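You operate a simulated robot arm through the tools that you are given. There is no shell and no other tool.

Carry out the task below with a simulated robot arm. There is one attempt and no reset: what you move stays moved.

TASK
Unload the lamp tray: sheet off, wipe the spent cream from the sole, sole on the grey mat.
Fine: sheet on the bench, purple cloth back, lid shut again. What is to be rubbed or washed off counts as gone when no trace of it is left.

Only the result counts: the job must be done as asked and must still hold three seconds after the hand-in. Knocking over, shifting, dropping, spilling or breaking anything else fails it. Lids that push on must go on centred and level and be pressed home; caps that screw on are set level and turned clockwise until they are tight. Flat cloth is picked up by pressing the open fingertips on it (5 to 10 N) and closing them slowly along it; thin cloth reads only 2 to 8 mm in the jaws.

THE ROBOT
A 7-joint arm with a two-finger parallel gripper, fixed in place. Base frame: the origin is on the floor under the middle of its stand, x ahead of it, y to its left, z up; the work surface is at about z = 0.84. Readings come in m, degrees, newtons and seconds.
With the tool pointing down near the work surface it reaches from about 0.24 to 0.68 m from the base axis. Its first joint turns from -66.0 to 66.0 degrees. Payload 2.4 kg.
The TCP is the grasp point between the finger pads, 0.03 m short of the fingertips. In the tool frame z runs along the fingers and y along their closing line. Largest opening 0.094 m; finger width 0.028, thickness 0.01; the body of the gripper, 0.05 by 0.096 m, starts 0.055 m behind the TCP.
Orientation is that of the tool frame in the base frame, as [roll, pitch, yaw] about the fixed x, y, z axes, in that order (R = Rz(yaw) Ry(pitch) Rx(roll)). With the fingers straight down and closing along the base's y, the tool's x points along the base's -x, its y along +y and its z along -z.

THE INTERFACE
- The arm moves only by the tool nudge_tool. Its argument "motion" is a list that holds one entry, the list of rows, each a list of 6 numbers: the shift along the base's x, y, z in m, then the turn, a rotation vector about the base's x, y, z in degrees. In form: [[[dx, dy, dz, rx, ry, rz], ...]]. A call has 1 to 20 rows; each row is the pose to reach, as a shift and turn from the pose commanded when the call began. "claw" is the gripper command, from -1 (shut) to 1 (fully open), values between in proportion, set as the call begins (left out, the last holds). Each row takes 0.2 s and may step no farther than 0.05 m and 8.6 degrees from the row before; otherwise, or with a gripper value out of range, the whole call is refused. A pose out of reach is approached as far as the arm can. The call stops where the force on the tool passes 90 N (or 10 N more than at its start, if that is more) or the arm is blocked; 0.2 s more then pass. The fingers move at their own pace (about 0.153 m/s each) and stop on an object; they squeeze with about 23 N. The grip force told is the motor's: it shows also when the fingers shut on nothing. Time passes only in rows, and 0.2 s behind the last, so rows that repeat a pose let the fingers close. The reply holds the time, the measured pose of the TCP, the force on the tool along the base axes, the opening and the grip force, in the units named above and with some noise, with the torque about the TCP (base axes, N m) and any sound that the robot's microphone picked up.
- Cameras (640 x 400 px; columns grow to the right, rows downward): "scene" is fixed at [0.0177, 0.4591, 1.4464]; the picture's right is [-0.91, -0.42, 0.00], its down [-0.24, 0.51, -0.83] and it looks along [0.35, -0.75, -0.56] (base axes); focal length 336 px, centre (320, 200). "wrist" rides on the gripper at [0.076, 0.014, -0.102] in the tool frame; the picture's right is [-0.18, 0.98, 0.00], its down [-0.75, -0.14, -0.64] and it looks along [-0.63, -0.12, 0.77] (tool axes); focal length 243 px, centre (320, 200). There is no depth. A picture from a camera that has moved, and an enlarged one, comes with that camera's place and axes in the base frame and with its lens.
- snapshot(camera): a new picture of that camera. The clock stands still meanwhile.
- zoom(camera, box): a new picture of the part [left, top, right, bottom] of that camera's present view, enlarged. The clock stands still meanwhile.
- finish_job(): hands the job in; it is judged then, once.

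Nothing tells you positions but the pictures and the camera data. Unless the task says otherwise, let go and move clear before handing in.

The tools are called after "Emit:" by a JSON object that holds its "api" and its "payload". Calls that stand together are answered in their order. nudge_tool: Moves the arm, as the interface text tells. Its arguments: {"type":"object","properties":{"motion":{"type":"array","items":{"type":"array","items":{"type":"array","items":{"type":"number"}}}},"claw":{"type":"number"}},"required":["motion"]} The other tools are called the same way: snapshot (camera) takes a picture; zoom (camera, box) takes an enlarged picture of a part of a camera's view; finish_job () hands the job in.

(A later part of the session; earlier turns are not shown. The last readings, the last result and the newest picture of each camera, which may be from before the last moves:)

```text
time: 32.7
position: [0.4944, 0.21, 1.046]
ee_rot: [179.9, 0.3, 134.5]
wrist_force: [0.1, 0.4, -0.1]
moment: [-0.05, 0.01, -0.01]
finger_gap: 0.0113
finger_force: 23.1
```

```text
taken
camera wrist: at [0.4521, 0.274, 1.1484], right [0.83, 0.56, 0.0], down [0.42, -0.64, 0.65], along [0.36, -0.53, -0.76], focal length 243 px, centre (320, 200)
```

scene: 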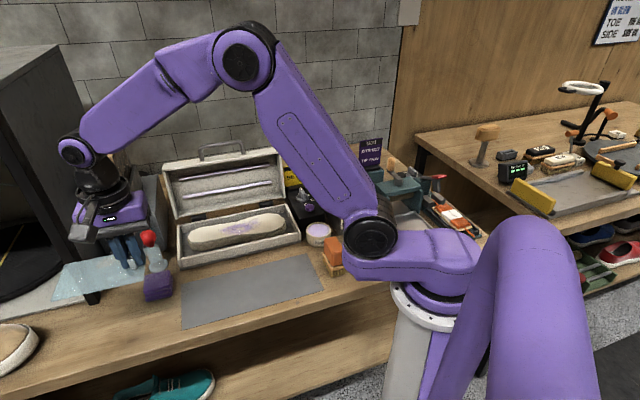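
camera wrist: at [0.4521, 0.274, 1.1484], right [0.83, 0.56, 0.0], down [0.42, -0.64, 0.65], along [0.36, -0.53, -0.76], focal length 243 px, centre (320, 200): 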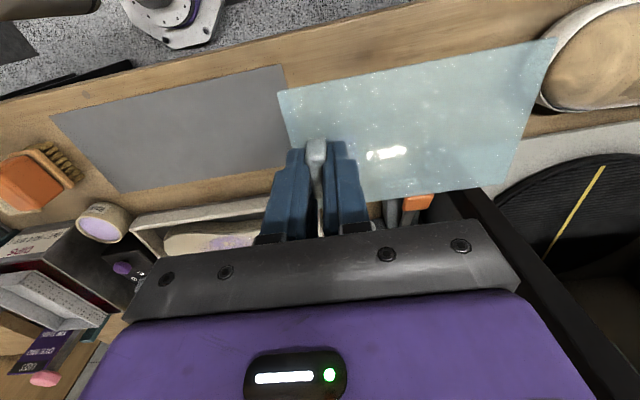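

The sheet is over the target spot, clear of cloth, mat edge, shoe and booth once lowered (about l 0.49–0.61). Lowering to just above the bench.

Emit:
{"api": "nudge_tool", "payload": {"motion": [[[0.0005, 0, -0.03, 0, 0, 0], [0.001, 0, -0.06, 0, 0, 0], [0.001, 0, -0.09, 0, 0, 0], [0.001, 0, -0.12, 0, 0, 0], [0.001, 0, -0.14, 0, 0, 0], [0.001, 0, -0.155, 0, 0, 0], [0.001, 0, -0.162, 0, 0, 0]]]}}

Emit:
{"api": "zoom", "payload": {"camera": "scene", "box": [30, 200, 230, 370]}}

Emit:
{"api": "snapshot", "payload": {"camera": "wrist"}}

```text
time: 34.3
position: [0.4993, 0.2098, 0.8847]
ee_rot: [179.8, 0.3, 134.4]
wrist_force: [-0.5, 0.1, -0.9]
moment: [0.0, 0.02, -0.03]
finger_gap: 0.0109
finger_force: 22.8
```

```text
2.35 times, centred on (130, 285) of scene
camera zoom: at [0.0177, 0.4591, 1.4464], right [-0.91, -0.42, 0.0], down [-0.24, 0.51, -0.83], along [0.35, -0.75, -0.56], focal length 790 px, centre (767, 0)
```

zoom: 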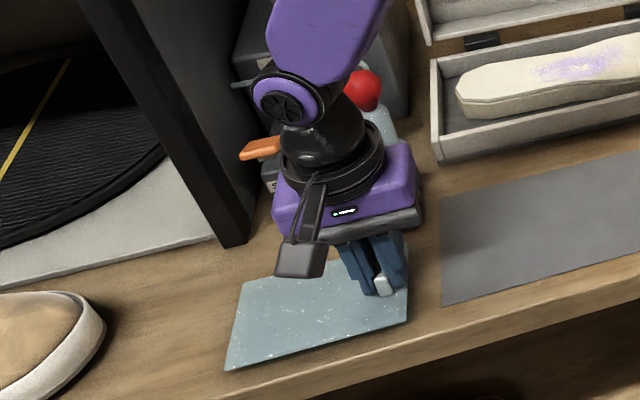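

```text
taken
camera wrist: at [0.4557, 0.2731, 0.9873], right [0.83, 0.56, 0.0], down [0.42, -0.64, 0.65], along [0.36, -0.53, -0.76], focal length 243 px, centre (320, 200)
```

wrist: 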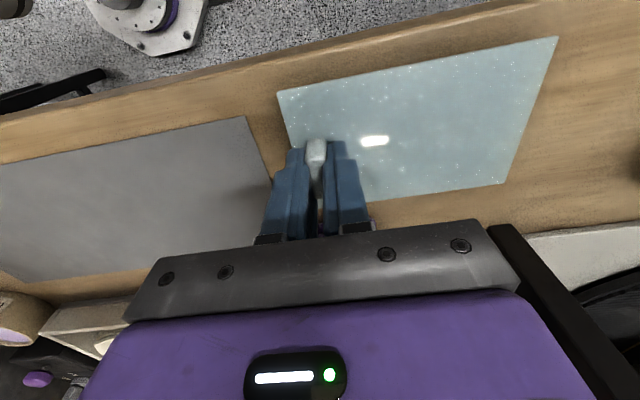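

The sheet hovers about 1 cm over the bench with margin to the front edge. I'll nudge it slightly inward and lower it the rest of the way in small steps.

Emit:
{"api": "nudge_tool", "payload": {"motion": [[[0.002, -0.002, -0.003, 0, 0, 0], [0.003, -0.003, -0.006, 0, 0, 0], [0.003, -0.003, -0.008, 0, 0, 0], [0.003, -0.003, -0.01, 0, 0, 0]]]}}

```text
time: 35.3
position: [0.5011, 0.2071, 0.875]
ee_rot: [179.8, 0.4, 134.7]
wrist_force: [0.5, 0.6, -0.6]
moment: [-0.04, 0.0, 0.02]
finger_gap: 0.0112
finger_force: 23.0
```

Emit:
{"api": "nudge_tool", "payload": {"motion": [[[0, 0, -0.001, 0, 0, 0], [0, 0, -0.002, 0, 0, 0], [0, 0, -0.003, 0, 0, 0]]]}}

Emit:
{"api": "zoom", "payload": {"camera": "scene", "box": [80, 270, 200, 370]}}

```text
time: 36.1
position: [0.5018, 0.2081, 0.8725]
ee_rot: [179.8, 0.4, 134.5]
wrist_force: [-14.8, -7.3, 53.6]
moment: [-0.04, 0.68, 0.04]
finger_gap: 0.011
finger_force: 23.3
```

```text
4.00 times, centred on (140, 320) of scene
camera zoom: at [0.0164, 0.4586, 1.4466], right [-0.91, -0.42, 0.0], down [-0.24, 0.51, -0.83], along [0.35, -0.75, -0.56], focal length 1343 px, centre (1040, -280)
```

zoom: 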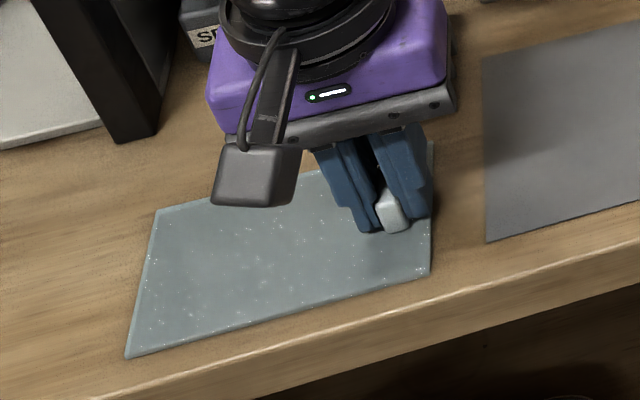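

The sheet is down on the bench. Easing off, releasing the tab and rising.

Emit:
{"api": "nudge_tool", "payload": {"motion": [[[0, 0, 0.0025, 0, 0, 0], [0, 0, 0.0025, 0, 0, 0]]]}}

Emit:
{"api": "nudge_tool", "payload": {"motion": [[[0, 0, 0, 0, 0, 0], [0, 0, 0, 0, 0, 0], [0, 0, 0.01, 0, 0, 0], [0, 0, 0.03, 0, 0, 0], [0, 0, 0.06, 0, 0, 0], [0, 0, 0.1, 0, 0, 0], [0, 0, 0.14, 0, 0, 0]]], "claw": -0.3}}

Emit:
{"api": "snapshot", "payload": {"camera": "scene"}}

Emit:
{"api": "snapshot", "payload": {"camera": "wrist"}}

```text
time: 36.7
position: [0.5029, 0.2074, 0.8728]
ee_rot: [179.7, 0.5, 134.5]
wrist_force: [-0.8, -2.5, 29.4]
moment: [0.03, 0.32, 0.05]
finger_gap: 0.0112
finger_force: 22.9
```

```text
time: 38.3
position: [0.5027, 0.2059, 1.0133]
ee_rot: [179.9, 0.2, 134.5]
wrist_force: [0.3, -0.4, 0.0]
moment: [0.01, -0.02, 0.01]
finger_gap: 0.0329
finger_force: 0.1
```

```text
taken
```

scene: 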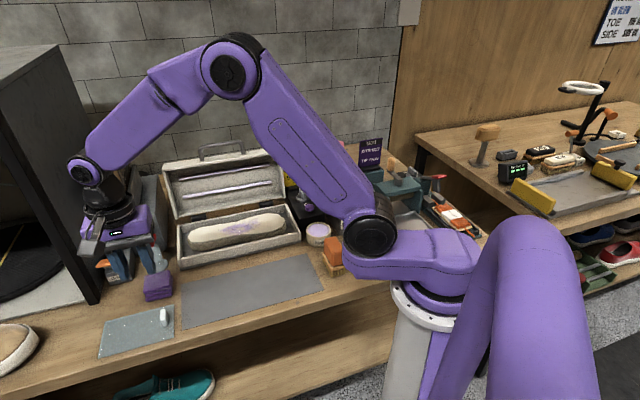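

```text
taken
camera wrist: at [0.4596, 0.2703, 1.1156], right [0.83, 0.56, 0.0], down [0.43, -0.63, 0.65], along [0.36, -0.53, -0.76], focal length 243 px, centre (320, 200)
```

wrist: 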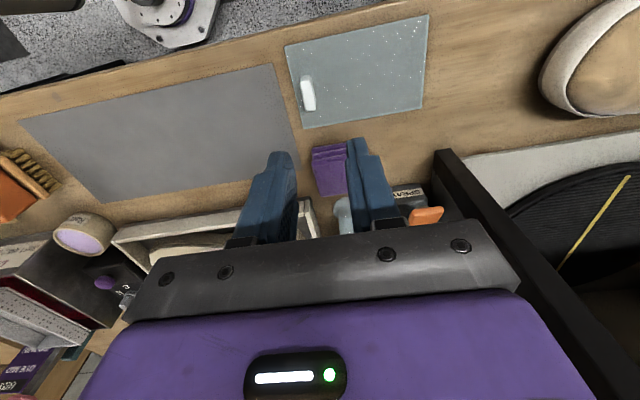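

The sheet rests on the bench. Next is the folded purple cloth just beyond; I'll enlarge it to get its exact place and heading so it can go back there.

Emit:
{"api": "zoom", "payload": {"camera": "wrist", "box": [260, 110, 420, 230]}}

Emit:
{"api": "zoom", "payload": {"camera": "scene", "box": [120, 250, 200, 310]}}

Emit:
{"api": "zoom", "payload": {"camera": "scene", "box": [180, 200, 300, 270]}}

```text
3.33 times, centred on (340, 170) of wrist
camera zoom: at [0.4596, 0.2703, 1.1156], right [0.83, 0.56, 0.0], down [0.43, -0.63, 0.65], along [0.36, -0.53, -0.76], focal length 809 px, centre (253, 300)
```

zoom: 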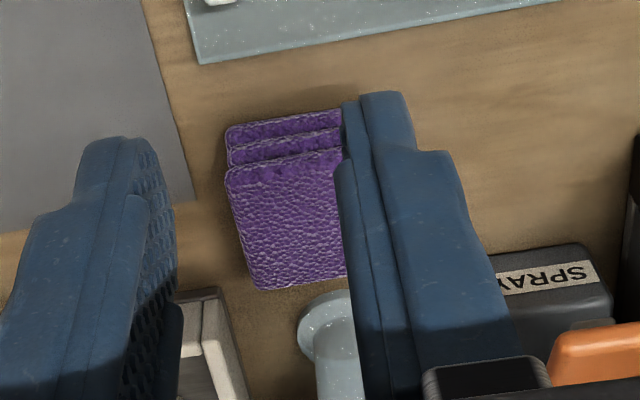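

```text
6.67 times, centred on (160, 280) of scene
camera zoom: at [0.0177, 0.4591, 1.4464], right [-0.91, -0.42, 0.0], down [-0.24, 0.51, -0.83], along [0.35, -0.75, -0.56], focal length 2238 px, centre (1387, -333)
```

zoom: 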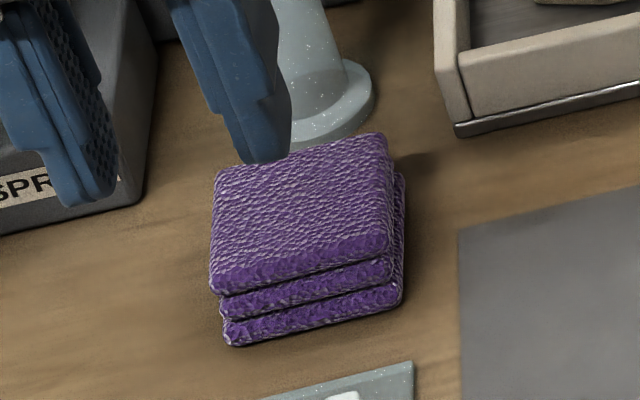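

```text
5.33 times, centred on (240, 235) of scene
camera zoom: at [0.0177, 0.4591, 1.4464], right [-0.91, -0.42, 0.0], down [-0.24, 0.51, -0.83], along [0.35, -0.75, -0.56], focal length 1790 px, centre (747, 13)
```

zoom: 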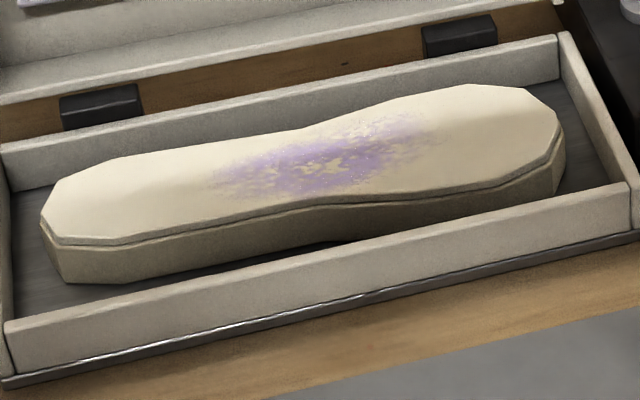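

The cloth is a folded stack about 55 x 55 x 24 mm at roughly (0.575, 0.140), square to the 45° direction; the pump stands behind it with enough room. I'll move over it with the fingers open 8 cm.

Emit:
{"api": "nudge_tool", "payload": {"motion": [[[0.02, -0.018, 0, 0, 0, 0.1], [0.04, -0.036, 0, 0, 0, 0.3], [0.06, -0.054, 0, 0, 0, 0.5], [0.0723, -0.0659, 0, 0, 0, 0.5], [0.0723, -0.0659, -0.02, 0, 0, 0.5]]], "claw": 0.7}}

Emit:
{"api": "snapshot", "payload": {"camera": "wrist"}}

Emit:
{"api": "zoom", "payload": {"camera": "scene", "box": [80, 200, 220, 310]}}

```text
time: 39.5
position: [0.5725, 0.1416, 0.9914]
ee_rot: [179.9, 0.3, 135.0]
wrist_force: [0.6, -0.2, 0.1]
moment: [-0.01, -0.04, 0.0]
finger_gap: 0.0799
finger_force: 0.1
```

```text
taken
camera wrist: at [0.5293, 0.2049, 1.0945], right [0.82, 0.57, 0.0], down [0.43, -0.63, 0.65], along [0.37, -0.53, -0.76], focal length 243 px, centre (320, 200)
```

wrist: 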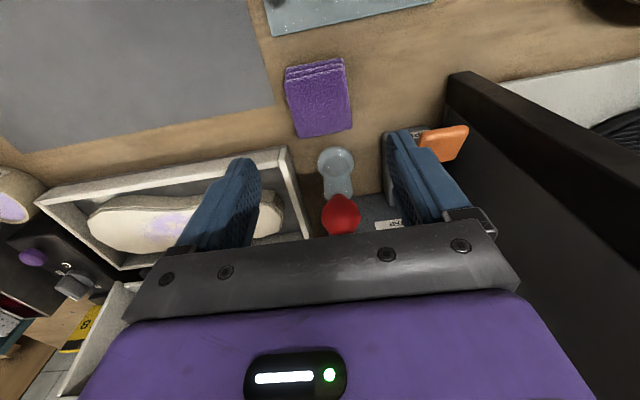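

```text
3.64 times, centred on (150, 255) of scene
camera zoom: at [0.0177, 0.4591, 1.4464], right [-0.91, -0.42, 0.0], down [-0.24, 0.51, -0.83], along [0.35, -0.75, -0.56], focal length 1221 px, centre (938, 0)
```

zoom: 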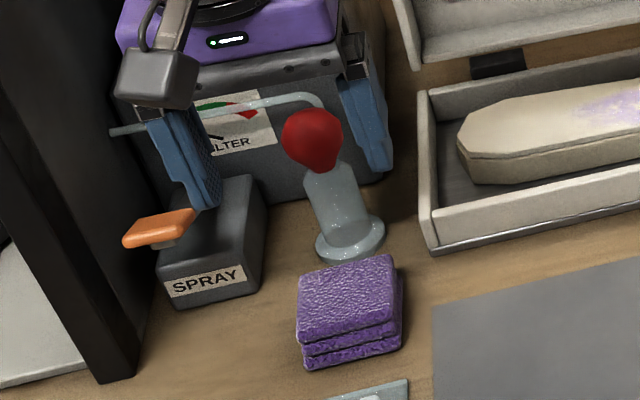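

The spray bottle's orange lever sits close to where the far finger will come down. I'll measure it before descending.

Emit:
{"api": "zoom", "payload": {"camera": "wrist", "box": [270, 50, 510, 230]}}

Emit:
{"api": "zoom", "payload": {"camera": "scene", "box": [100, 220, 180, 310]}}

```text
2.22 times, centred on (390, 140) of wrist
camera zoom: at [0.5293, 0.2049, 1.0945], right [0.82, 0.57, 0.0], down [0.43, -0.63, 0.65], along [0.37, -0.53, -0.76], focal length 539 px, centre (164, 333)
```

zoom: 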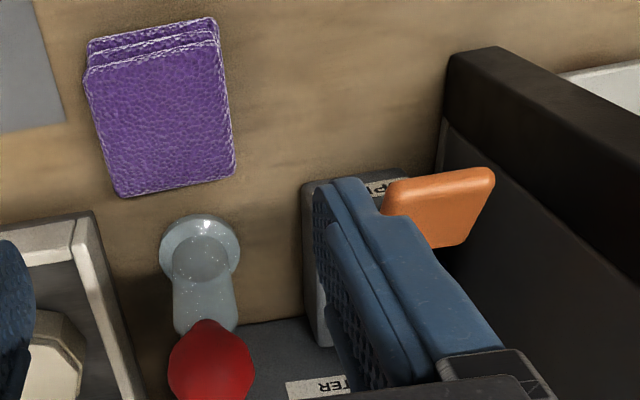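

```text
4.44 times, centred on (140, 265) of scene
camera zoom: at [0.0177, 0.4591, 1.4464], right [-0.91, -0.42, 0.0], down [-0.24, 0.51, -0.83], along [0.35, -0.75, -0.56], focal length 1492 px, centre (1120, -89)
```

zoom: 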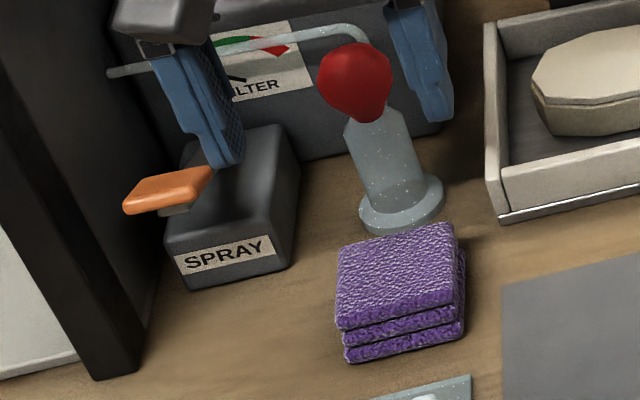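

The lever's nearest edge is about 1 cm from the gripper body's path, so I shift 5 mm away from it, descend beside the cloth, and check before closing.

Emit:
{"api": "nudge_tool", "payload": {"motion": [[[-0.0032, -0.0042, -0.01, 0, 0, 0], [-0.0032, -0.0042, -0.04, 0, 0, 0], [-0.0032, -0.0042, -0.065, 0, 0, 0], [-0.0032, -0.0042, -0.085, 0, 0, 0], [-0.0032, -0.0042, -0.1, 0, 0, 0], [-0.0032, -0.0042, -0.111, 0, 0, 0]]]}}

Emit:
{"api": "snapshot", "payload": {"camera": "wrist"}}

Emit:
{"api": "zoom", "payload": {"camera": "scene", "box": [80, 200, 220, 310]}}

```text
time: 40.9
position: [0.5698, 0.1377, 0.8817]
ee_rot: [179.8, 0.2, 135.0]
wrist_force: [0.1, 0.2, 0.0]
moment: [0.01, 0.01, -0.01]
finger_gap: 0.0801
finger_force: 0.0
```

```text
taken
camera wrist: at [0.526, 0.201, 0.9836], right [0.83, 0.56, 0.0], down [0.43, -0.63, 0.65], along [0.37, -0.53, -0.76], focal length 243 px, centre (320, 200)
```

wrist: 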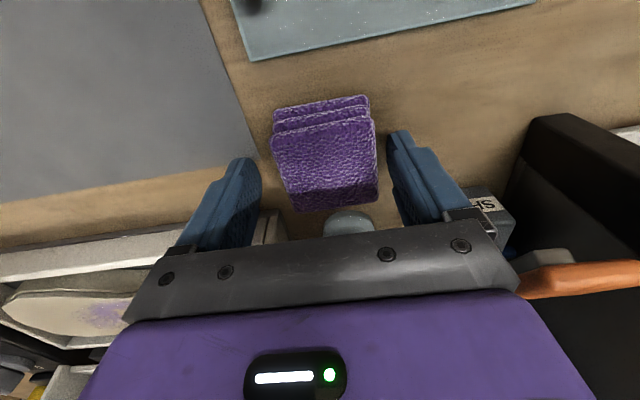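

```text
3.64 times, centred on (150, 255) of scene
camera zoom: at [0.0177, 0.4591, 1.4464], right [-0.91, -0.42, 0.0], down [-0.24, 0.51, -0.83], along [0.35, -0.75, -0.56], focal length 1221 px, centre (938, 0)
```

zoom: 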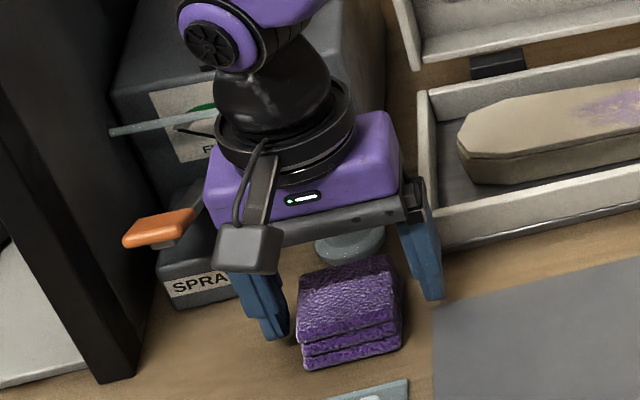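

The cloth stands between the fingers with nothing else touched. Closing in gentle stages.

Emit:
{"api": "nudge_tool", "payload": {"motion": [[[0, 0, 0, 0, 0, 0], [0, 0, 0, 0, 0, 0]]], "claw": 0.35}}

Emit:
{"api": "nudge_tool", "payload": {"motion": [[[0, 0, 0, 0, 0, 0], [0, 0, 0, 0, 0, 0], [0, 0, 0, 0, 0, 0]]], "claw": -1}}

Emit:
{"api": "zoom", "payload": {"camera": "scene", "box": [80, 200, 220, 310]}}

Emit:
{"api": "snapshot", "payload": {"camera": "wrist"}}

```text
time: 41.5
position: [0.5697, 0.1371, 0.8826]
ee_rot: [179.9, 0.2, 135.0]
wrist_force: [-0.3, -0.3, 0.1]
moment: [-0.02, 0.01, -0.01]
finger_gap: 0.0635
finger_force: 0.1
```

```text
time: 42.3
position: [0.5703, 0.137, 0.8808]
ee_rot: [179.9, 0.4, 135.0]
wrist_force: [0.3, 0.3, 0.7]
moment: [0.01, 0.0, -0.03]
finger_gap: 0.0547
finger_force: 22.6
```

```text
3.64 times, centred on (150, 255) of scene
camera zoom: at [0.0177, 0.4591, 1.4464], right [-0.91, -0.42, 0.0], down [-0.24, 0.51, -0.83], along [0.35, -0.75, -0.56], focal length 1221 px, centre (938, 0)
```

zoom: 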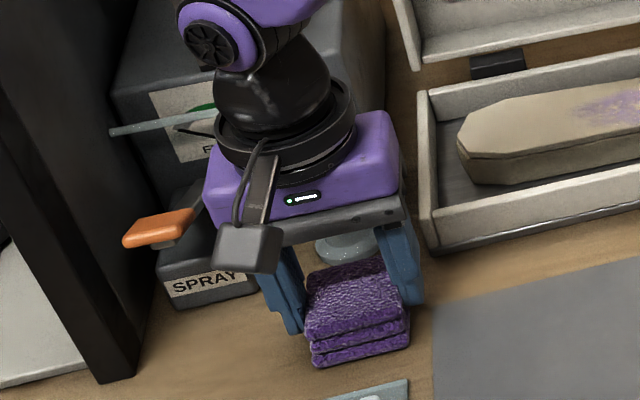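

```text
taken
camera wrist: at [0.526, 0.201, 0.9839], right [0.83, 0.56, 0.0], down [0.43, -0.63, 0.65], along [0.37, -0.53, -0.76], focal length 243 px, centre (320, 200)
```

wrist: 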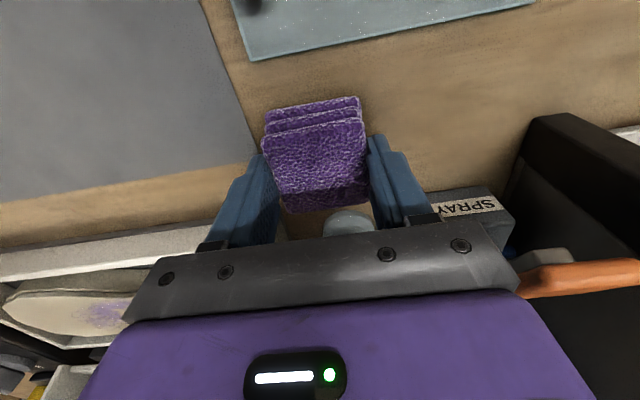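

The cloth is held (55 mm, 23 N). Lifting it straight up.

Emit:
{"api": "nudge_tool", "payload": {"motion": [[[0, 0, 0.004, 0, 0, 0], [0, 0, 0.012, 0, 0, 0], [0, 0, 0.03, 0, 0, 0], [0, 0, 0.06, 0, 0, 0], [0, 0, 0.1, 0, 0, 0], [-0.02, -0.02, 0.13, 0, 0, 0], [-0.05, -0.05, 0.13, 0, 0, 0]]]}}

Emit:
{"api": "snapshot", "payload": {"camera": "scene"}}

Emit:
{"api": "snapshot", "payload": {"camera": "wrist"}}

```text
time: 43.9
position: [0.5231, 0.0842, 1.0106]
ee_rot: [179.9, 0.3, 135.0]
wrist_force: [0.1, 0.1, -0.8]
moment: [0.01, 0.01, -0.01]
finger_gap: 0.0547
finger_force: 22.9
```

```text
taken
```

scene: 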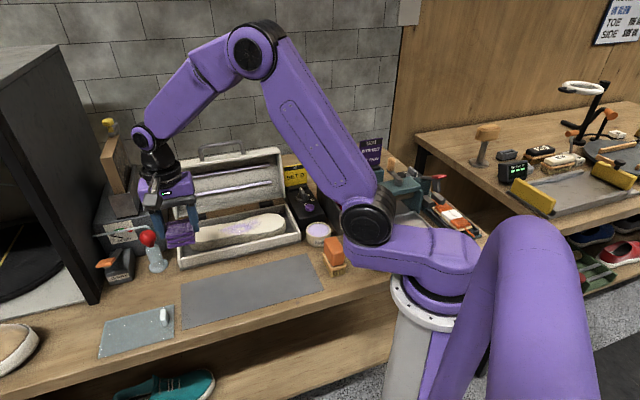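

```text
taken
camera wrist: at [0.4785, 0.1473, 1.1135], right [0.82, 0.57, 0.0], down [0.43, -0.63, 0.65], along [0.37, -0.53, -0.76], focal length 243 px, centre (320, 200)
```

wrist: 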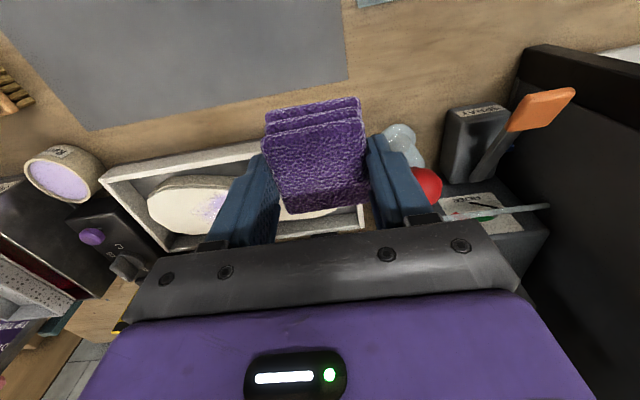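

The cloth is held steady. Now I bring it above the middle of the sole.

Emit:
{"api": "nudge_tool", "payload": {"motion": [[[-0.003, -0.035, 0, 0, 0, 0], [-0.006, -0.07, 0, 0, 0, 0], [-0.008, -0.11, 0, 0, 0, 0], [-0.0109, -0.15, 0, 0, 0, 0], [-0.0109, -0.1714, -0.02, 0, 0, 0], [-0.0109, -0.1714, -0.05, 0, 0, 0], [-0.0109, -0.1714, -0.07, 0, 0, 0]]]}}

Emit:
{"api": "zoom", "payload": {"camera": "scene", "box": [160, 170, 320, 280]}}

Emit:
{"api": "snapshot", "payload": {"camera": "wrist"}}

```text
time: 45.5
position: [0.5095, -0.0853, 0.9394]
ee_rot: [179.9, 0.3, 135.0]
wrist_force: [0.1, -0.9, -0.1]
moment: [-0.01, -0.01, -0.01]
finger_gap: 0.055
finger_force: 22.2
```

```text
3.64 times, centred on (240, 225) of scene
camera zoom: at [0.0177, 0.4591, 1.4464], right [-0.91, -0.42, 0.0], down [-0.24, 0.51, -0.83], along [0.35, -0.75, -0.56], focal length 1221 px, centre (611, 109)
```

zoom: 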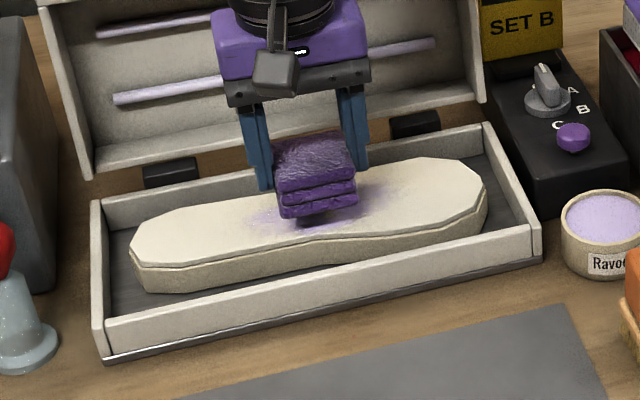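

```text
taken
camera wrist: at [0.4657, -0.022, 1.0419], right [0.83, 0.56, 0.0], down [0.43, -0.63, 0.65], along [0.37, -0.53, -0.76], focal length 243 px, centre (320, 200)
```

wrist: 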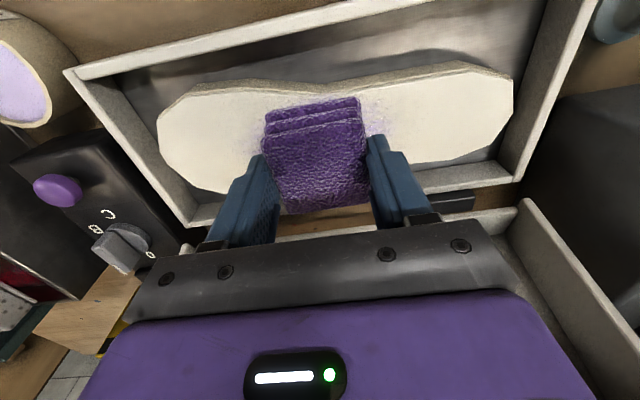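

The cloth is centred over the cream. Lowering gently to find contact.

Emit:
{"api": "nudge_tool", "payload": {"motion": [[[0, 0, -0.006, 0, 0, 0], [0, 0, -0.011, 0, 0, 0], [0, 0, -0.014, 0, 0, 0], [0, 0, -0.016, 0, 0, 0]]]}}

```text
time: 46.5
position: [0.5106, -0.0835, 0.9256]
ee_rot: [179.8, 0.2, 135.1]
wrist_force: [-0.1, 0.9, -0.3]
moment: [-0.04, 0.01, -0.04]
finger_gap: 0.0546
finger_force: 22.9
```

Emit:
{"api": "nudge_tool", "payload": {"motion": [[[0, 0, -0.001, 0, 0, 0], [0, 0, -0.002, 0, 0, 0], [0, 0, -0.003, 0, 0, 0]]]}}

```text
time: 47.3
position: [0.5103, -0.0831, 0.9217]
ee_rot: [179.9, 0.2, 135.0]
wrist_force: [0.3, 0.5, 0.1]
moment: [0.01, 0.0, -0.02]
finger_gap: 0.0547
finger_force: 23.2
```

Emit:
{"api": "nudge_tool", "payload": {"motion": [[[0, 0, -0.001, 0, 0, 0], [0, 0, -0.002, 0, 0, 0], [0, 0, -0.0025, 0, 0, 0]]]}}

Emit:
{"api": "zoom", "payload": {"camera": "scene", "box": [180, 190, 290, 260]}}

```text
time: 48.1
position: [0.5098, -0.0838, 0.9202]
ee_rot: [179.9, 0.2, 135.0]
wrist_force: [-0.2, 0.6, 0.5]
moment: [0.0, 0.02, 0.0]
finger_gap: 0.0547
finger_force: 23.2
```

```text
5.71 times, centred on (235, 225) of scene
camera zoom: at [0.0177, 0.4591, 1.4464], right [-0.91, -0.42, 0.0], down [-0.24, 0.51, -0.83], along [0.35, -0.75, -0.56], focal length 1918 px, centre (806, 57)
```

zoom: 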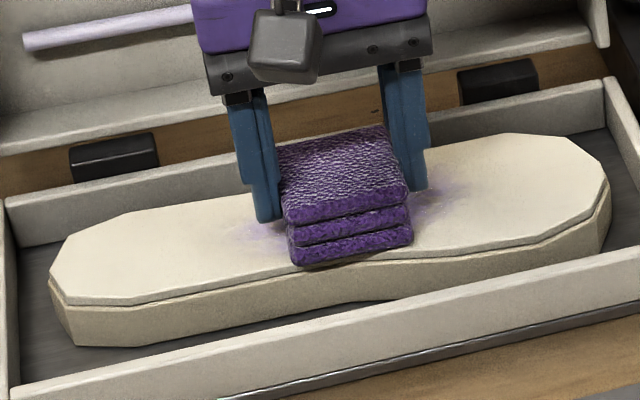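

Almost touching. Continuing in half-millimetre steps.

Emit:
{"api": "nudge_tool", "payload": {"motion": [[[0, 0, -0.0005, 0, 0, 0], [0, 0, -0.001, 0, 0, 0], [0, 0, -0.0015, 0, 0, 0]]]}}

```text
time: 48.9
position: [0.51, -0.0841, 0.9189]
ee_rot: [179.9, 0.3, 135.0]
wrist_force: [-2.4, 1.1, 5.0]
moment: [-0.06, 0.12, -0.02]
finger_gap: 0.0545
finger_force: 23.4
```

Contact at 5 N. I press slightly more and make a first stroke along the sole over the cream.

Emit:
{"api": "nudge_tool", "payload": {"motion": [[[0, 0, -0.0005, 0, 0, 0], [-0.0106, -0.0106, -0.0005, 0, 0, 0], [-0.0212, -0.0212, -0.0005, 0, 0, 0], [-0.0318, -0.0318, -0.0005, 0, 0, 0], [-0.0424, -0.0424, -0.0005, 0, 0, 0], [-0.0495, -0.0495, -0.0005, 0, 0, 0]]]}}

Emit:
{"api": "zoom", "payload": {"camera": "scene", "box": [180, 190, 290, 260]}}

```text
time: 50.3
position: [0.4575, -0.1348, 0.9194]
ee_rot: [179.9, 0.3, 135.0]
wrist_force: [4.7, 4.8, 8.3]
moment: [0.02, -0.29, 0.09]
finger_gap: 0.0548
finger_force: 23.2
```

```text
5.71 times, centred on (235, 225) of scene
camera zoom: at [0.0177, 0.4593, 1.4463], right [-0.91, -0.42, 0.0], down [-0.24, 0.51, -0.83], along [0.35, -0.75, -0.56], focal length 1918 px, centre (806, 57)
```

zoom: 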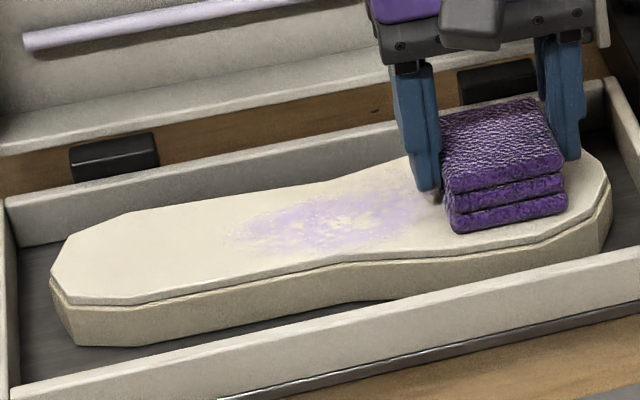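

The cream thins under the cloth and the sole stays put. I continue with longer sweeps over three lanes.

Emit:
{"api": "nudge_tool", "payload": {"motion": [[[0.0141, 0.0141, 0, 0, 0, 0], [0.0283, 0.0283, 0, 0, 0, 0], [0.0424, 0.0424, 0, 0, 0, 0], [0.0566, 0.0566, 0, 0, 0, 0], [0.0707, 0.0707, 0, 0, 0, 0], [0.0849, 0.0849, 0, 0, 0, 0], [0.099, 0.099, 0, 0, 0, 0], [0.1096, 0.0884, 0, 0, 0, 0], [0.0955, 0.0742, 0, 0, 0, 0], [0.0813, 0.0601, 0, 0, 0, 0], [0.0672, 0.046, 0, 0, 0, 0], [0.053, 0.0318, 0, 0, 0, 0], [0.0389, 0.0177, 0, 0, 0, 0], [0.0247, 0.0035, 0, 0, 0, 0], [0.0106, -0.0106, 0, 0, 0, 0], [-0.0035, 0.0035, 0, 0, 0, 0], [-0.0141, 0.0141, 0, 0, 0, 0], [0, 0.0283, 0, 0, 0, 0], [0.0141, 0.0424, 0, 0, 0, 0], [0.0283, 0.0566, 0, 0, 0, 0]]]}}

Emit:
{"api": "zoom", "payload": {"camera": "scene", "box": [180, 190, 290, 260]}}

```text
time: 54.5
position: [0.4878, -0.0766, 0.9208]
ee_rot: [179.9, 0.3, 135.2]
wrist_force: [0.5, -0.4, -0.6]
moment: [-0.03, -0.01, 0.03]
finger_gap: 0.0547
finger_force: 23.2
```

```text
5.71 times, centred on (235, 225) of scene
camera zoom: at [0.0177, 0.4591, 1.4464], right [-0.91, -0.42, 0.0], down [-0.24, 0.51, -0.83], along [0.35, -0.75, -0.56], focal length 1918 px, centre (806, 57)
```

zoom: 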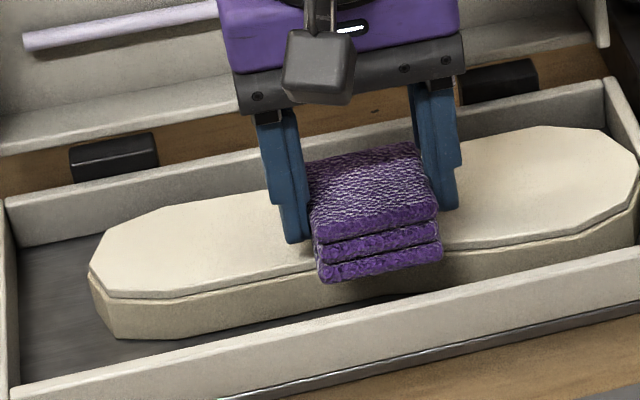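

The sole slid a little toward the right wall, and most of the cream seems gone. Lifting the cloth to look at what remains.

Emit:
{"api": "nudge_tool", "payload": {"motion": [[[0, 0, 0.02, 0, 0, 0], [0.02, 0.02, 0.05, 0, 0, 0], [0.045, 0.045, 0.08, 0, 0, 0], [0.07, 0.07, 0.1, 0, 0, 0], [0.09, 0.09, 0.11, 0, 0, 0]]]}}

Emit:
{"api": "zoom", "payload": {"camera": "scene", "box": [190, 200, 300, 270]}}

Emit:
{"api": "zoom", "payload": {"camera": "scene", "box": [220, 200, 280, 245]}}

Emit:
{"api": "snapshot", "payload": {"camera": "wrist"}}

```text
time: 55.7
position: [0.584, 0.0134, 1.0285]
ee_rot: [179.9, 0.3, 135.0]
wrist_force: [0.4, -0.2, 0.2]
moment: [0.0, -0.02, 0.0]
finger_gap: 0.0548
finger_force: 23.2
```

```text
5.71 times, centred on (245, 235) of scene
camera zoom: at [0.0177, 0.4591, 1.4464], right [-0.91, -0.42, 0.0], down [-0.24, 0.51, -0.83], along [0.35, -0.75, -0.56], focal length 1918 px, centre (749, 0)
```

zoom: 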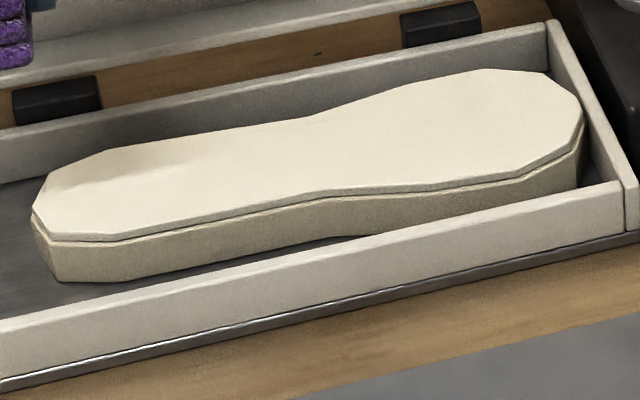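

```text
8.89 times, centred on (250, 222) of scene
camera zoom: at [0.0177, 0.4591, 1.4464], right [-0.91, -0.42, 0.0], down [-0.24, 0.51, -0.83], along [0.35, -0.75, -0.56], focal length 2984 px, centre (942, 0)
```

zoom: 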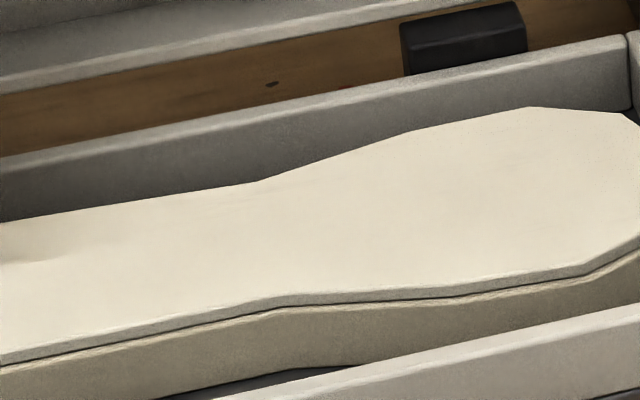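

```text
taken
camera wrist: at [0.5386, 0.0772, 1.1311], right [0.83, 0.56, 0.0], down [0.43, -0.63, 0.65], along [0.37, -0.53, -0.76], focal length 243 px, centre (320, 200)
```

wrist: 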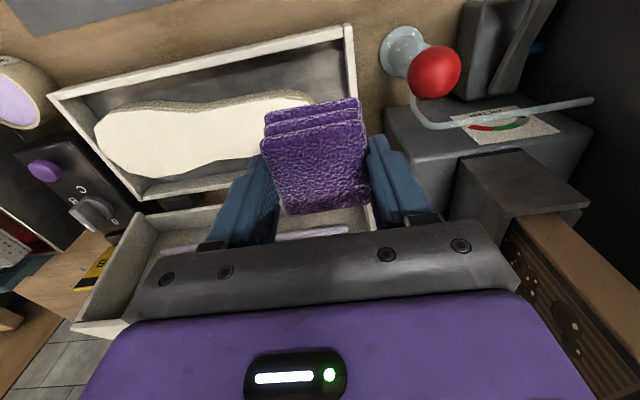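

No cream is visible at this scale. I'll look harder for faint traces.

Emit:
{"api": "zoom", "payload": {"camera": "scene", "box": [195, 220, 235, 250]}}

Emit:
{"api": "zoom", "payload": {"camera": "scene", "box": [230, 210, 262, 240]}}

Emit:
{"api": "zoom", "payload": {"camera": "wrist", "box": [90, 80, 280, 190]}}

```text
13.33 times, centred on (215, 235) of scene
camera zoom: at [0.0177, 0.4591, 1.4464], right [-0.91, -0.42, 0.0], down [-0.24, 0.51, -0.83], along [0.35, -0.75, -0.56], focal length 4475 px, centre (1720, -267)
```

zoom: 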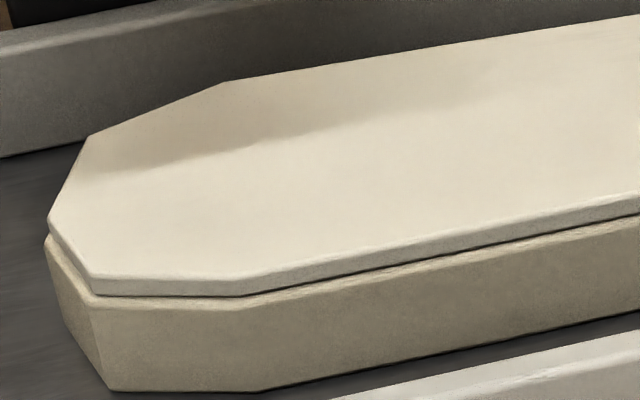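

```text
13.33 times, centred on (246, 225) of scene
camera zoom: at [0.0177, 0.4591, 1.4464], right [-0.91, -0.42, 0.0], down [-0.24, 0.51, -0.83], along [0.35, -0.75, -0.56], focal length 4475 px, centre (1307, -133)
```

zoom: 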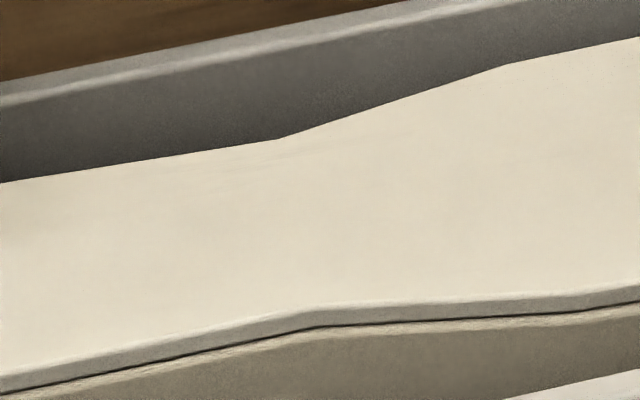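

```text
3.37 times, centred on (185, 135) of wrist
camera zoom: at [0.5386, 0.0772, 1.1311], right [0.83, 0.56, 0.0], down [0.43, -0.63, 0.65], along [0.37, -0.53, -0.76], focal length 817 px, centre (775, 419)
```

zoom: 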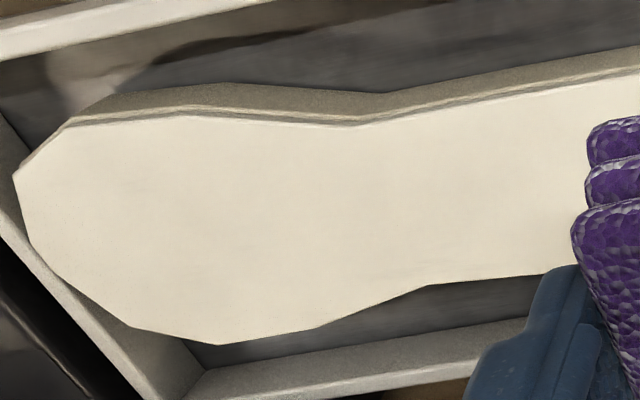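

The surface looks clean; to be sure no faint residue remains, I'll make a second set of passes. Going back down on the front lane first and checking contact.

Emit:
{"api": "nudge_tool", "payload": {"motion": [[[-0.025, -0.025, -0.01, 0, 0, 0], [-0.05, -0.05, -0.03, 0, 0, 0], [-0.075, -0.075, -0.055, 0, 0, 0], [-0.0829, -0.0829, -0.08, 0, 0, 0], [-0.0829, -0.0829, -0.1, 0, 0, 0], [-0.0829, -0.0829, -0.109, 0, 0, 0], [-0.0829, -0.0829, -0.111, 0, 0, 0]]]}}

```text
time: 57.3
position: [0.4974, -0.0707, 0.9179]
ee_rot: [179.7, 0.3, 135.0]
wrist_force: [-1.8, -1.7, 11.6]
moment: [-0.38, -0.03, -0.08]
finger_gap: 0.0549
finger_force: 23.1
```

Contact at about 12 N. Sweeping all three lanes again.

Emit:
{"api": "nudge_tool", "payload": {"motion": [[[-0.0177, -0.0177, 0, 0, 0, 0], [-0.0354, -0.0354, 0, 0, 0, 0], [-0.0566, -0.0566, 0, 0, 0, 0], [-0.0354, -0.0354, 0, 0, 0, 0], [-0.0141, -0.0141, 0, 0, 0, 0], [0.0071, 0.0071, 0, 0, 0, 0], [0.0283, 0.0283, 0, 0, 0, 0], [0.0495, 0.0495, 0, 0, 0, 0], [0.0636, 0.0354, 0, 0, 0, 0], [0.0424, 0.0141, 0, 0, 0, 0], [0.0212, -0.0071, 0, 0, 0, 0], [0, -0.0283, 0, 0, 0, 0], [-0.0212, -0.0495, 0, 0, 0, 0], [-0.0424, -0.0707, 0, 0, 0, 0], [-0.0283, -0.0849, 0, 0, 0, 0], [-0.0071, -0.0636, 0, 0, 0, 0], [0.0141, -0.0424, 0, 0, 0, 0], [0.0354, -0.0212, 0, 0, 0, 0], [0.0566, 0, 0, 0, 0, 0], [0.0778, 0.0212, 0, 0, 0, 0]]]}}

Emit:
{"api": "zoom", "payload": {"camera": "scene", "box": [170, 190, 300, 280]}}

```text
time: 61.5
position: [0.5717, -0.0482, 0.9162]
ee_rot: [179.9, 0.3, 135.0]
wrist_force: [-0.3, 0.1, 1.0]
moment: [-0.01, 0.09, 0.04]
finger_gap: 0.0546
finger_force: 23.4
```

```text
4.44 times, centred on (235, 235) of scene
camera zoom: at [0.0177, 0.4591, 1.4464], right [-0.91, -0.42, 0.0], down [-0.24, 0.51, -0.83], along [0.35, -0.75, -0.56], focal length 1492 px, centre (698, 44)
```

zoom: 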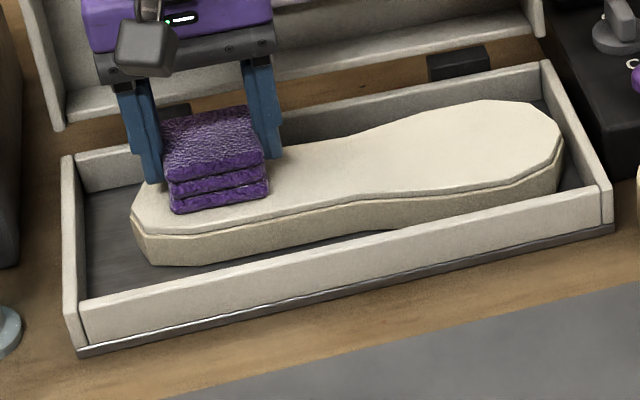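

The sole looks clean all over. Now I lift the cloth and carry it back over its original spot.

Emit:
{"api": "nudge_tool", "payload": {"motion": [[[0, 0, 0.03, 0, 0, 0], [0, 0, 0.07, 0, 0, 0], [-0.015, 0.025, 0.1, 0, 0, 0], [-0.035, 0.055, 0.1, 0, 0, 0], [-0.055, 0.087, 0.1, 0, 0, 0], [-0.0732, 0.1156, 0.1, 0, 0, 0], [-0.05, 0.139, 0.1, 0, 0, 0], [-0.025, 0.164, 0.1, 0, 0, 0], [-0.0007, 0.1882, 0.1, 0, 0, 0], [-0.0007, 0.1882, 0.1, 0, 0, 0]]]}}

Emit:
{"api": "snapshot", "payload": {"camera": "scene"}}

Emit:
{"api": "snapshot", "payload": {"camera": "wrist"}}

Emit:
{"api": "zoom", "payload": {"camera": "scene", "box": [180, 200, 300, 270]}}

```text
time: 63.7
position: [0.5732, 0.1417, 1.0184]
ee_rot: [179.8, 0.3, 135.0]
wrist_force: [-0.2, 0.3, -0.2]
moment: [0.01, -0.01, 0.0]
finger_gap: 0.0546
finger_force: 22.7
```

```text
taken
```

scene: 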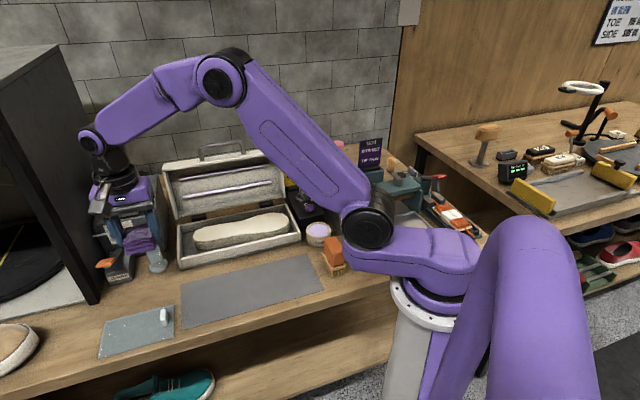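

```text
taken
camera wrist: at [0.5286, 0.2044, 1.1208], right [0.83, 0.56, 0.0], down [0.43, -0.63, 0.65], along [0.37, -0.53, -0.76], focal length 243 px, centre (320, 200)
```

wrist: 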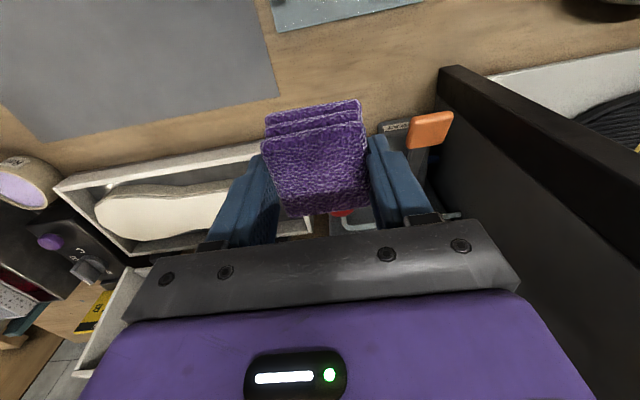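

```text
5.33 times, centred on (240, 235) of scene
camera zoom: at [0.0177, 0.4591, 1.4464], right [-0.91, -0.42, 0.0], down [-0.24, 0.51, -0.83], along [0.35, -0.75, -0.56], focal length 1790 px, centre (747, 13)
```

zoom: 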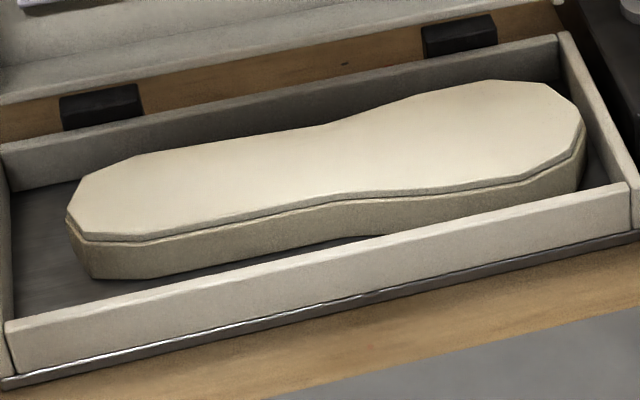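

The sole is clean. Lowering the cloth to its old place.

Emit:
{"api": "nudge_tool", "payload": {"motion": [[[0, 0, -0.035, 0, 0, 0], [0, 0, -0.07, 0, 0, 0], [0, 0, -0.1, 0, 0, 0], [0, 0, -0.12, 0, 0, 0], [0, 0, -0.13, 0, 0, 0], [0, 0, -0.132, 0, 0, 0]]]}}

Emit:
{"api": "zoom", "payload": {"camera": "scene", "box": [80, 200, 220, 310]}}

```text
time: 65.1
position: [0.5735, 0.1403, 0.8852]
ee_rot: [179.9, 0.4, 135.0]
wrist_force: [1.1, -0.1, -1.6]
moment: [0.02, -0.04, 0.0]
finger_gap: 0.0546
finger_force: 23.5
```

```text
3.64 times, centred on (150, 255) of scene
camera zoom: at [0.0177, 0.4591, 1.4464], right [-0.91, -0.42, 0.0], down [-0.24, 0.51, -0.83], along [0.35, -0.75, -0.56], focal length 1221 px, centre (938, 0)
```

zoom: 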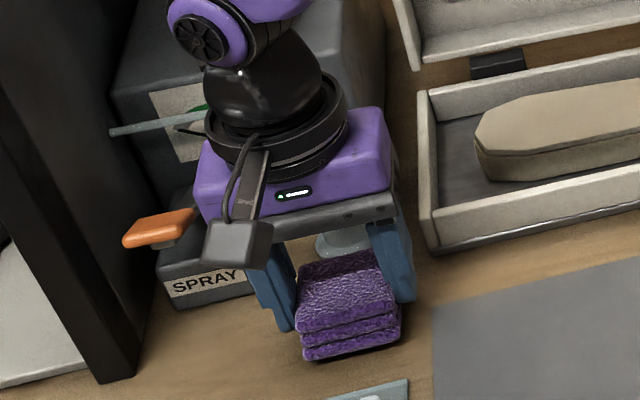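

Just above the bench at the old spot. Final millimetres down.

Emit:
{"api": "nudge_tool", "payload": {"motion": [[[0, 0, -0.0015, 0, 0, 0], [0, 0, -0.003, 0, 0, 0], [0, 0, -0.0035, 0, 0, 0]]]}}

```text
time: 65.9
position: [0.572, 0.1383, 0.8819]
ee_rot: [179.9, 0.2, 135.0]
wrist_force: [0.3, -0.7, 0.1]
moment: [-0.02, -0.01, 0.01]
finger_gap: 0.055
finger_force: 23.1
```

Emit:
{"api": "nudge_tool", "payload": {"motion": [[[0, 0, -0.0007, 0, 0, 0], [0, 0, -0.0014, 0, 0, 0], [0, 0, -0.002, 0, 0, 0]]]}}

```text
time: 66.7
position: [0.5708, 0.139, 0.8817]
ee_rot: [179.8, 0.3, 135.0]
wrist_force: [0.6, -0.3, -0.6]
moment: [-0.01, 0.02, 0.0]
finger_gap: 0.0551
finger_force: 22.6
```

Emit:
{"api": "nudge_tool", "payload": {"motion": [[[0, 0, -0.0007, 0, 0, 0], [0, 0, -0.0014, 0, 0, 0], [0, 0, -0.002, 0, 0, 0]]]}}

Emit:
{"api": "zoom", "payload": {"camera": "scene", "box": [130, 240, 200, 300]}}

```text
time: 67.5
position: [0.5723, 0.1396, 0.8781]
ee_rot: [179.9, 0.3, 134.9]
wrist_force: [-4.0, -1.0, 9.2]
moment: [0.01, 0.4, 0.01]
finger_gap: 0.0548
finger_force: 23.3
```

```text
6.67 times, centred on (165, 270) of scene
camera zoom: at [0.0174, 0.4591, 1.4464], right [-0.91, -0.42, 0.0], down [-0.24, 0.51, -0.83], along [0.35, -0.75, -0.56], focal length 2238 px, centre (1353, -267)
```

zoom: 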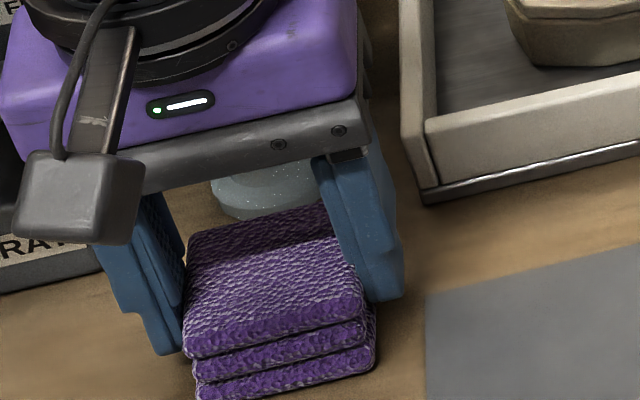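

Contact at 9 N. Releasing with a small opening and rising straight up.

Emit:
{"api": "nudge_tool", "payload": {"motion": [[[0, 0, 0.0005, 0, 0, 0], [0, 0, 0.0005, 0, 0, 0], [0, 0, 0.0005, 0, 0, 0]]], "claw": 0.4}}

Emit:
{"api": "nudge_tool", "payload": {"motion": [[[0, 0, 0.01, 0, 0, 0], [0, 0, 0.03, 0, 0, 0], [0, 0, 0.06, 0, 0, 0], [0, 0, 0.1, 0, 0, 0], [0, 0, 0.14, 0, 0, 0]]]}}

Emit:
{"api": "zoom", "payload": {"camera": "scene", "box": [80, 200, 220, 310]}}

Emit:
{"api": "snapshot", "payload": {"camera": "wrist"}}

```text
time: 68.3
position: [0.5737, 0.1396, 0.8789]
ee_rot: [179.8, 0.2, 135.1]
wrist_force: [0.1, 0.3, -0.7]
moment: [0.0, 0.0, 0.02]
finger_gap: 0.0658
finger_force: 0.1
```

```text
time: 69.5
position: [0.5735, 0.1375, 1.0188]
ee_rot: [179.9, 0.3, 135.0]
wrist_force: [-0.5, -0.7, -0.7]
moment: [0.01, 0.0, 0.02]
finger_gap: 0.0659
finger_force: 0.0
```

```text
3.64 times, centred on (150, 255) of scene
camera zoom: at [0.0177, 0.4591, 1.4464], right [-0.91, -0.42, 0.0], down [-0.24, 0.51, -0.83], along [0.35, -0.75, -0.56], focal length 1221 px, centre (938, 0)
```

zoom: 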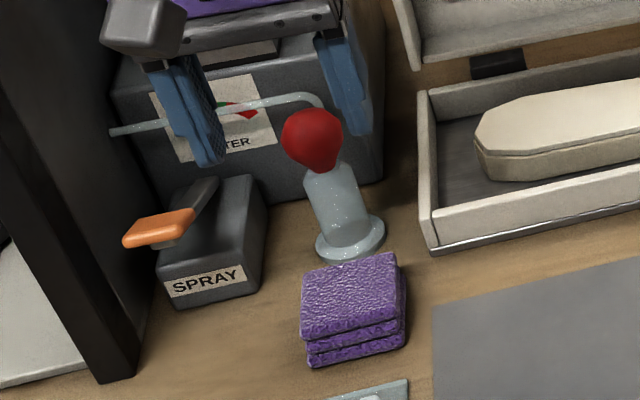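

```text
taken
camera wrist: at [0.5298, 0.2009, 1.1209], right [0.83, 0.56, 0.0], down [0.43, -0.63, 0.65], along [0.37, -0.53, -0.76], focal length 243 px, centre (320, 200)
```

wrist: 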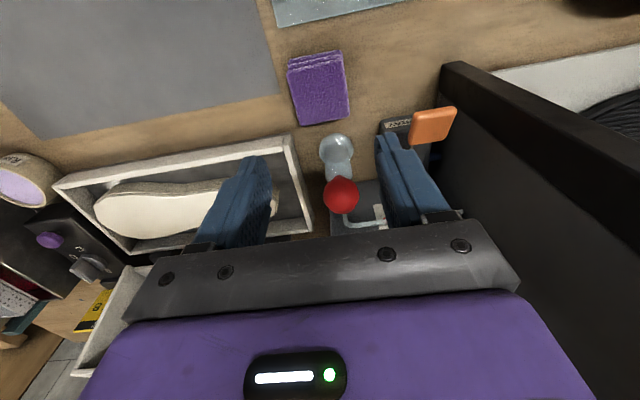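

The cloth is back where it was (within a couple of mm). Next, the sole: I'll move to a view from the front to measure it.

Emit:
{"api": "nudge_tool", "payload": {"motion": [[[-0.02, -0.02, 0.01, 0, 0, 0], [-0.035, -0.055, 0.02, 0, 0, 0], [-0.047, -0.095, 0.03, 0, 0, 0], [-0.058, -0.135, 0.04, 0, 0, 0], [-0.068, -0.175, 0.04, 0, 0, 0], [-0.079, -0.215, 0.04, 0, 0, 0], [-0.0871, -0.2437, 0.04, 0, 0, 0], [-0.0871, -0.2437, 0.04, 0, 0, 0]]], "claw": 1}}

Emit:
{"api": "zoom", "payload": {"camera": "wrist", "box": [200, 0, 560, 225]}}

Emit:
{"api": "zoom", "payload": {"camera": "scene", "box": [170, 190, 310, 280]}}

```text
time: 71.3
position: [0.4837, -0.1053, 1.0594]
ee_rot: [179.9, 0.3, 134.9]
wrist_force: [-0.7, 0.0, -0.1]
moment: [-0.01, 0.0, 0.02]
finger_gap: 0.0941
finger_force: 0.1
```

```text
1.78 times, centred on (380, 112) of wrist
camera zoom: at [0.441, -0.0415, 1.162], right [0.82, 0.57, 0.0], down [0.43, -0.63, 0.65], along [0.37, -0.53, -0.76], focal length 431 px, centre (213, 356)
```

zoom: 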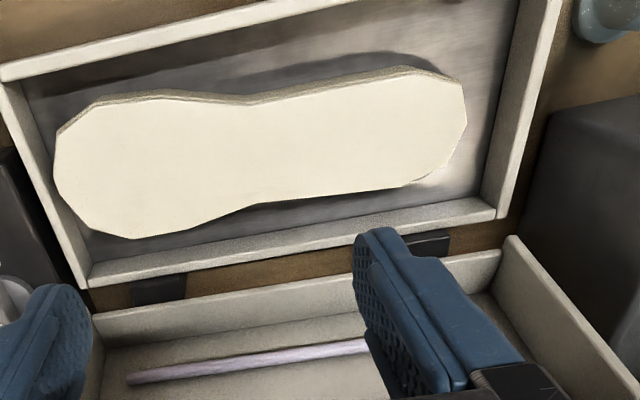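

```text
4.44 times, centred on (240, 235) of scene
camera zoom: at [0.0177, 0.4591, 1.4464], right [-0.91, -0.42, 0.0], down [-0.24, 0.51, -0.83], along [0.35, -0.75, -0.56], focal length 1492 px, centre (676, 44)
```

zoom: 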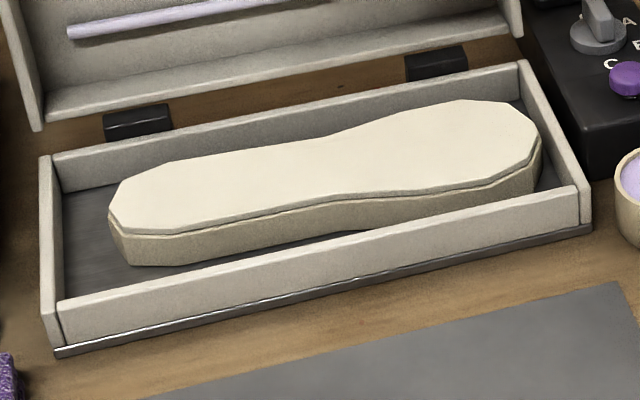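

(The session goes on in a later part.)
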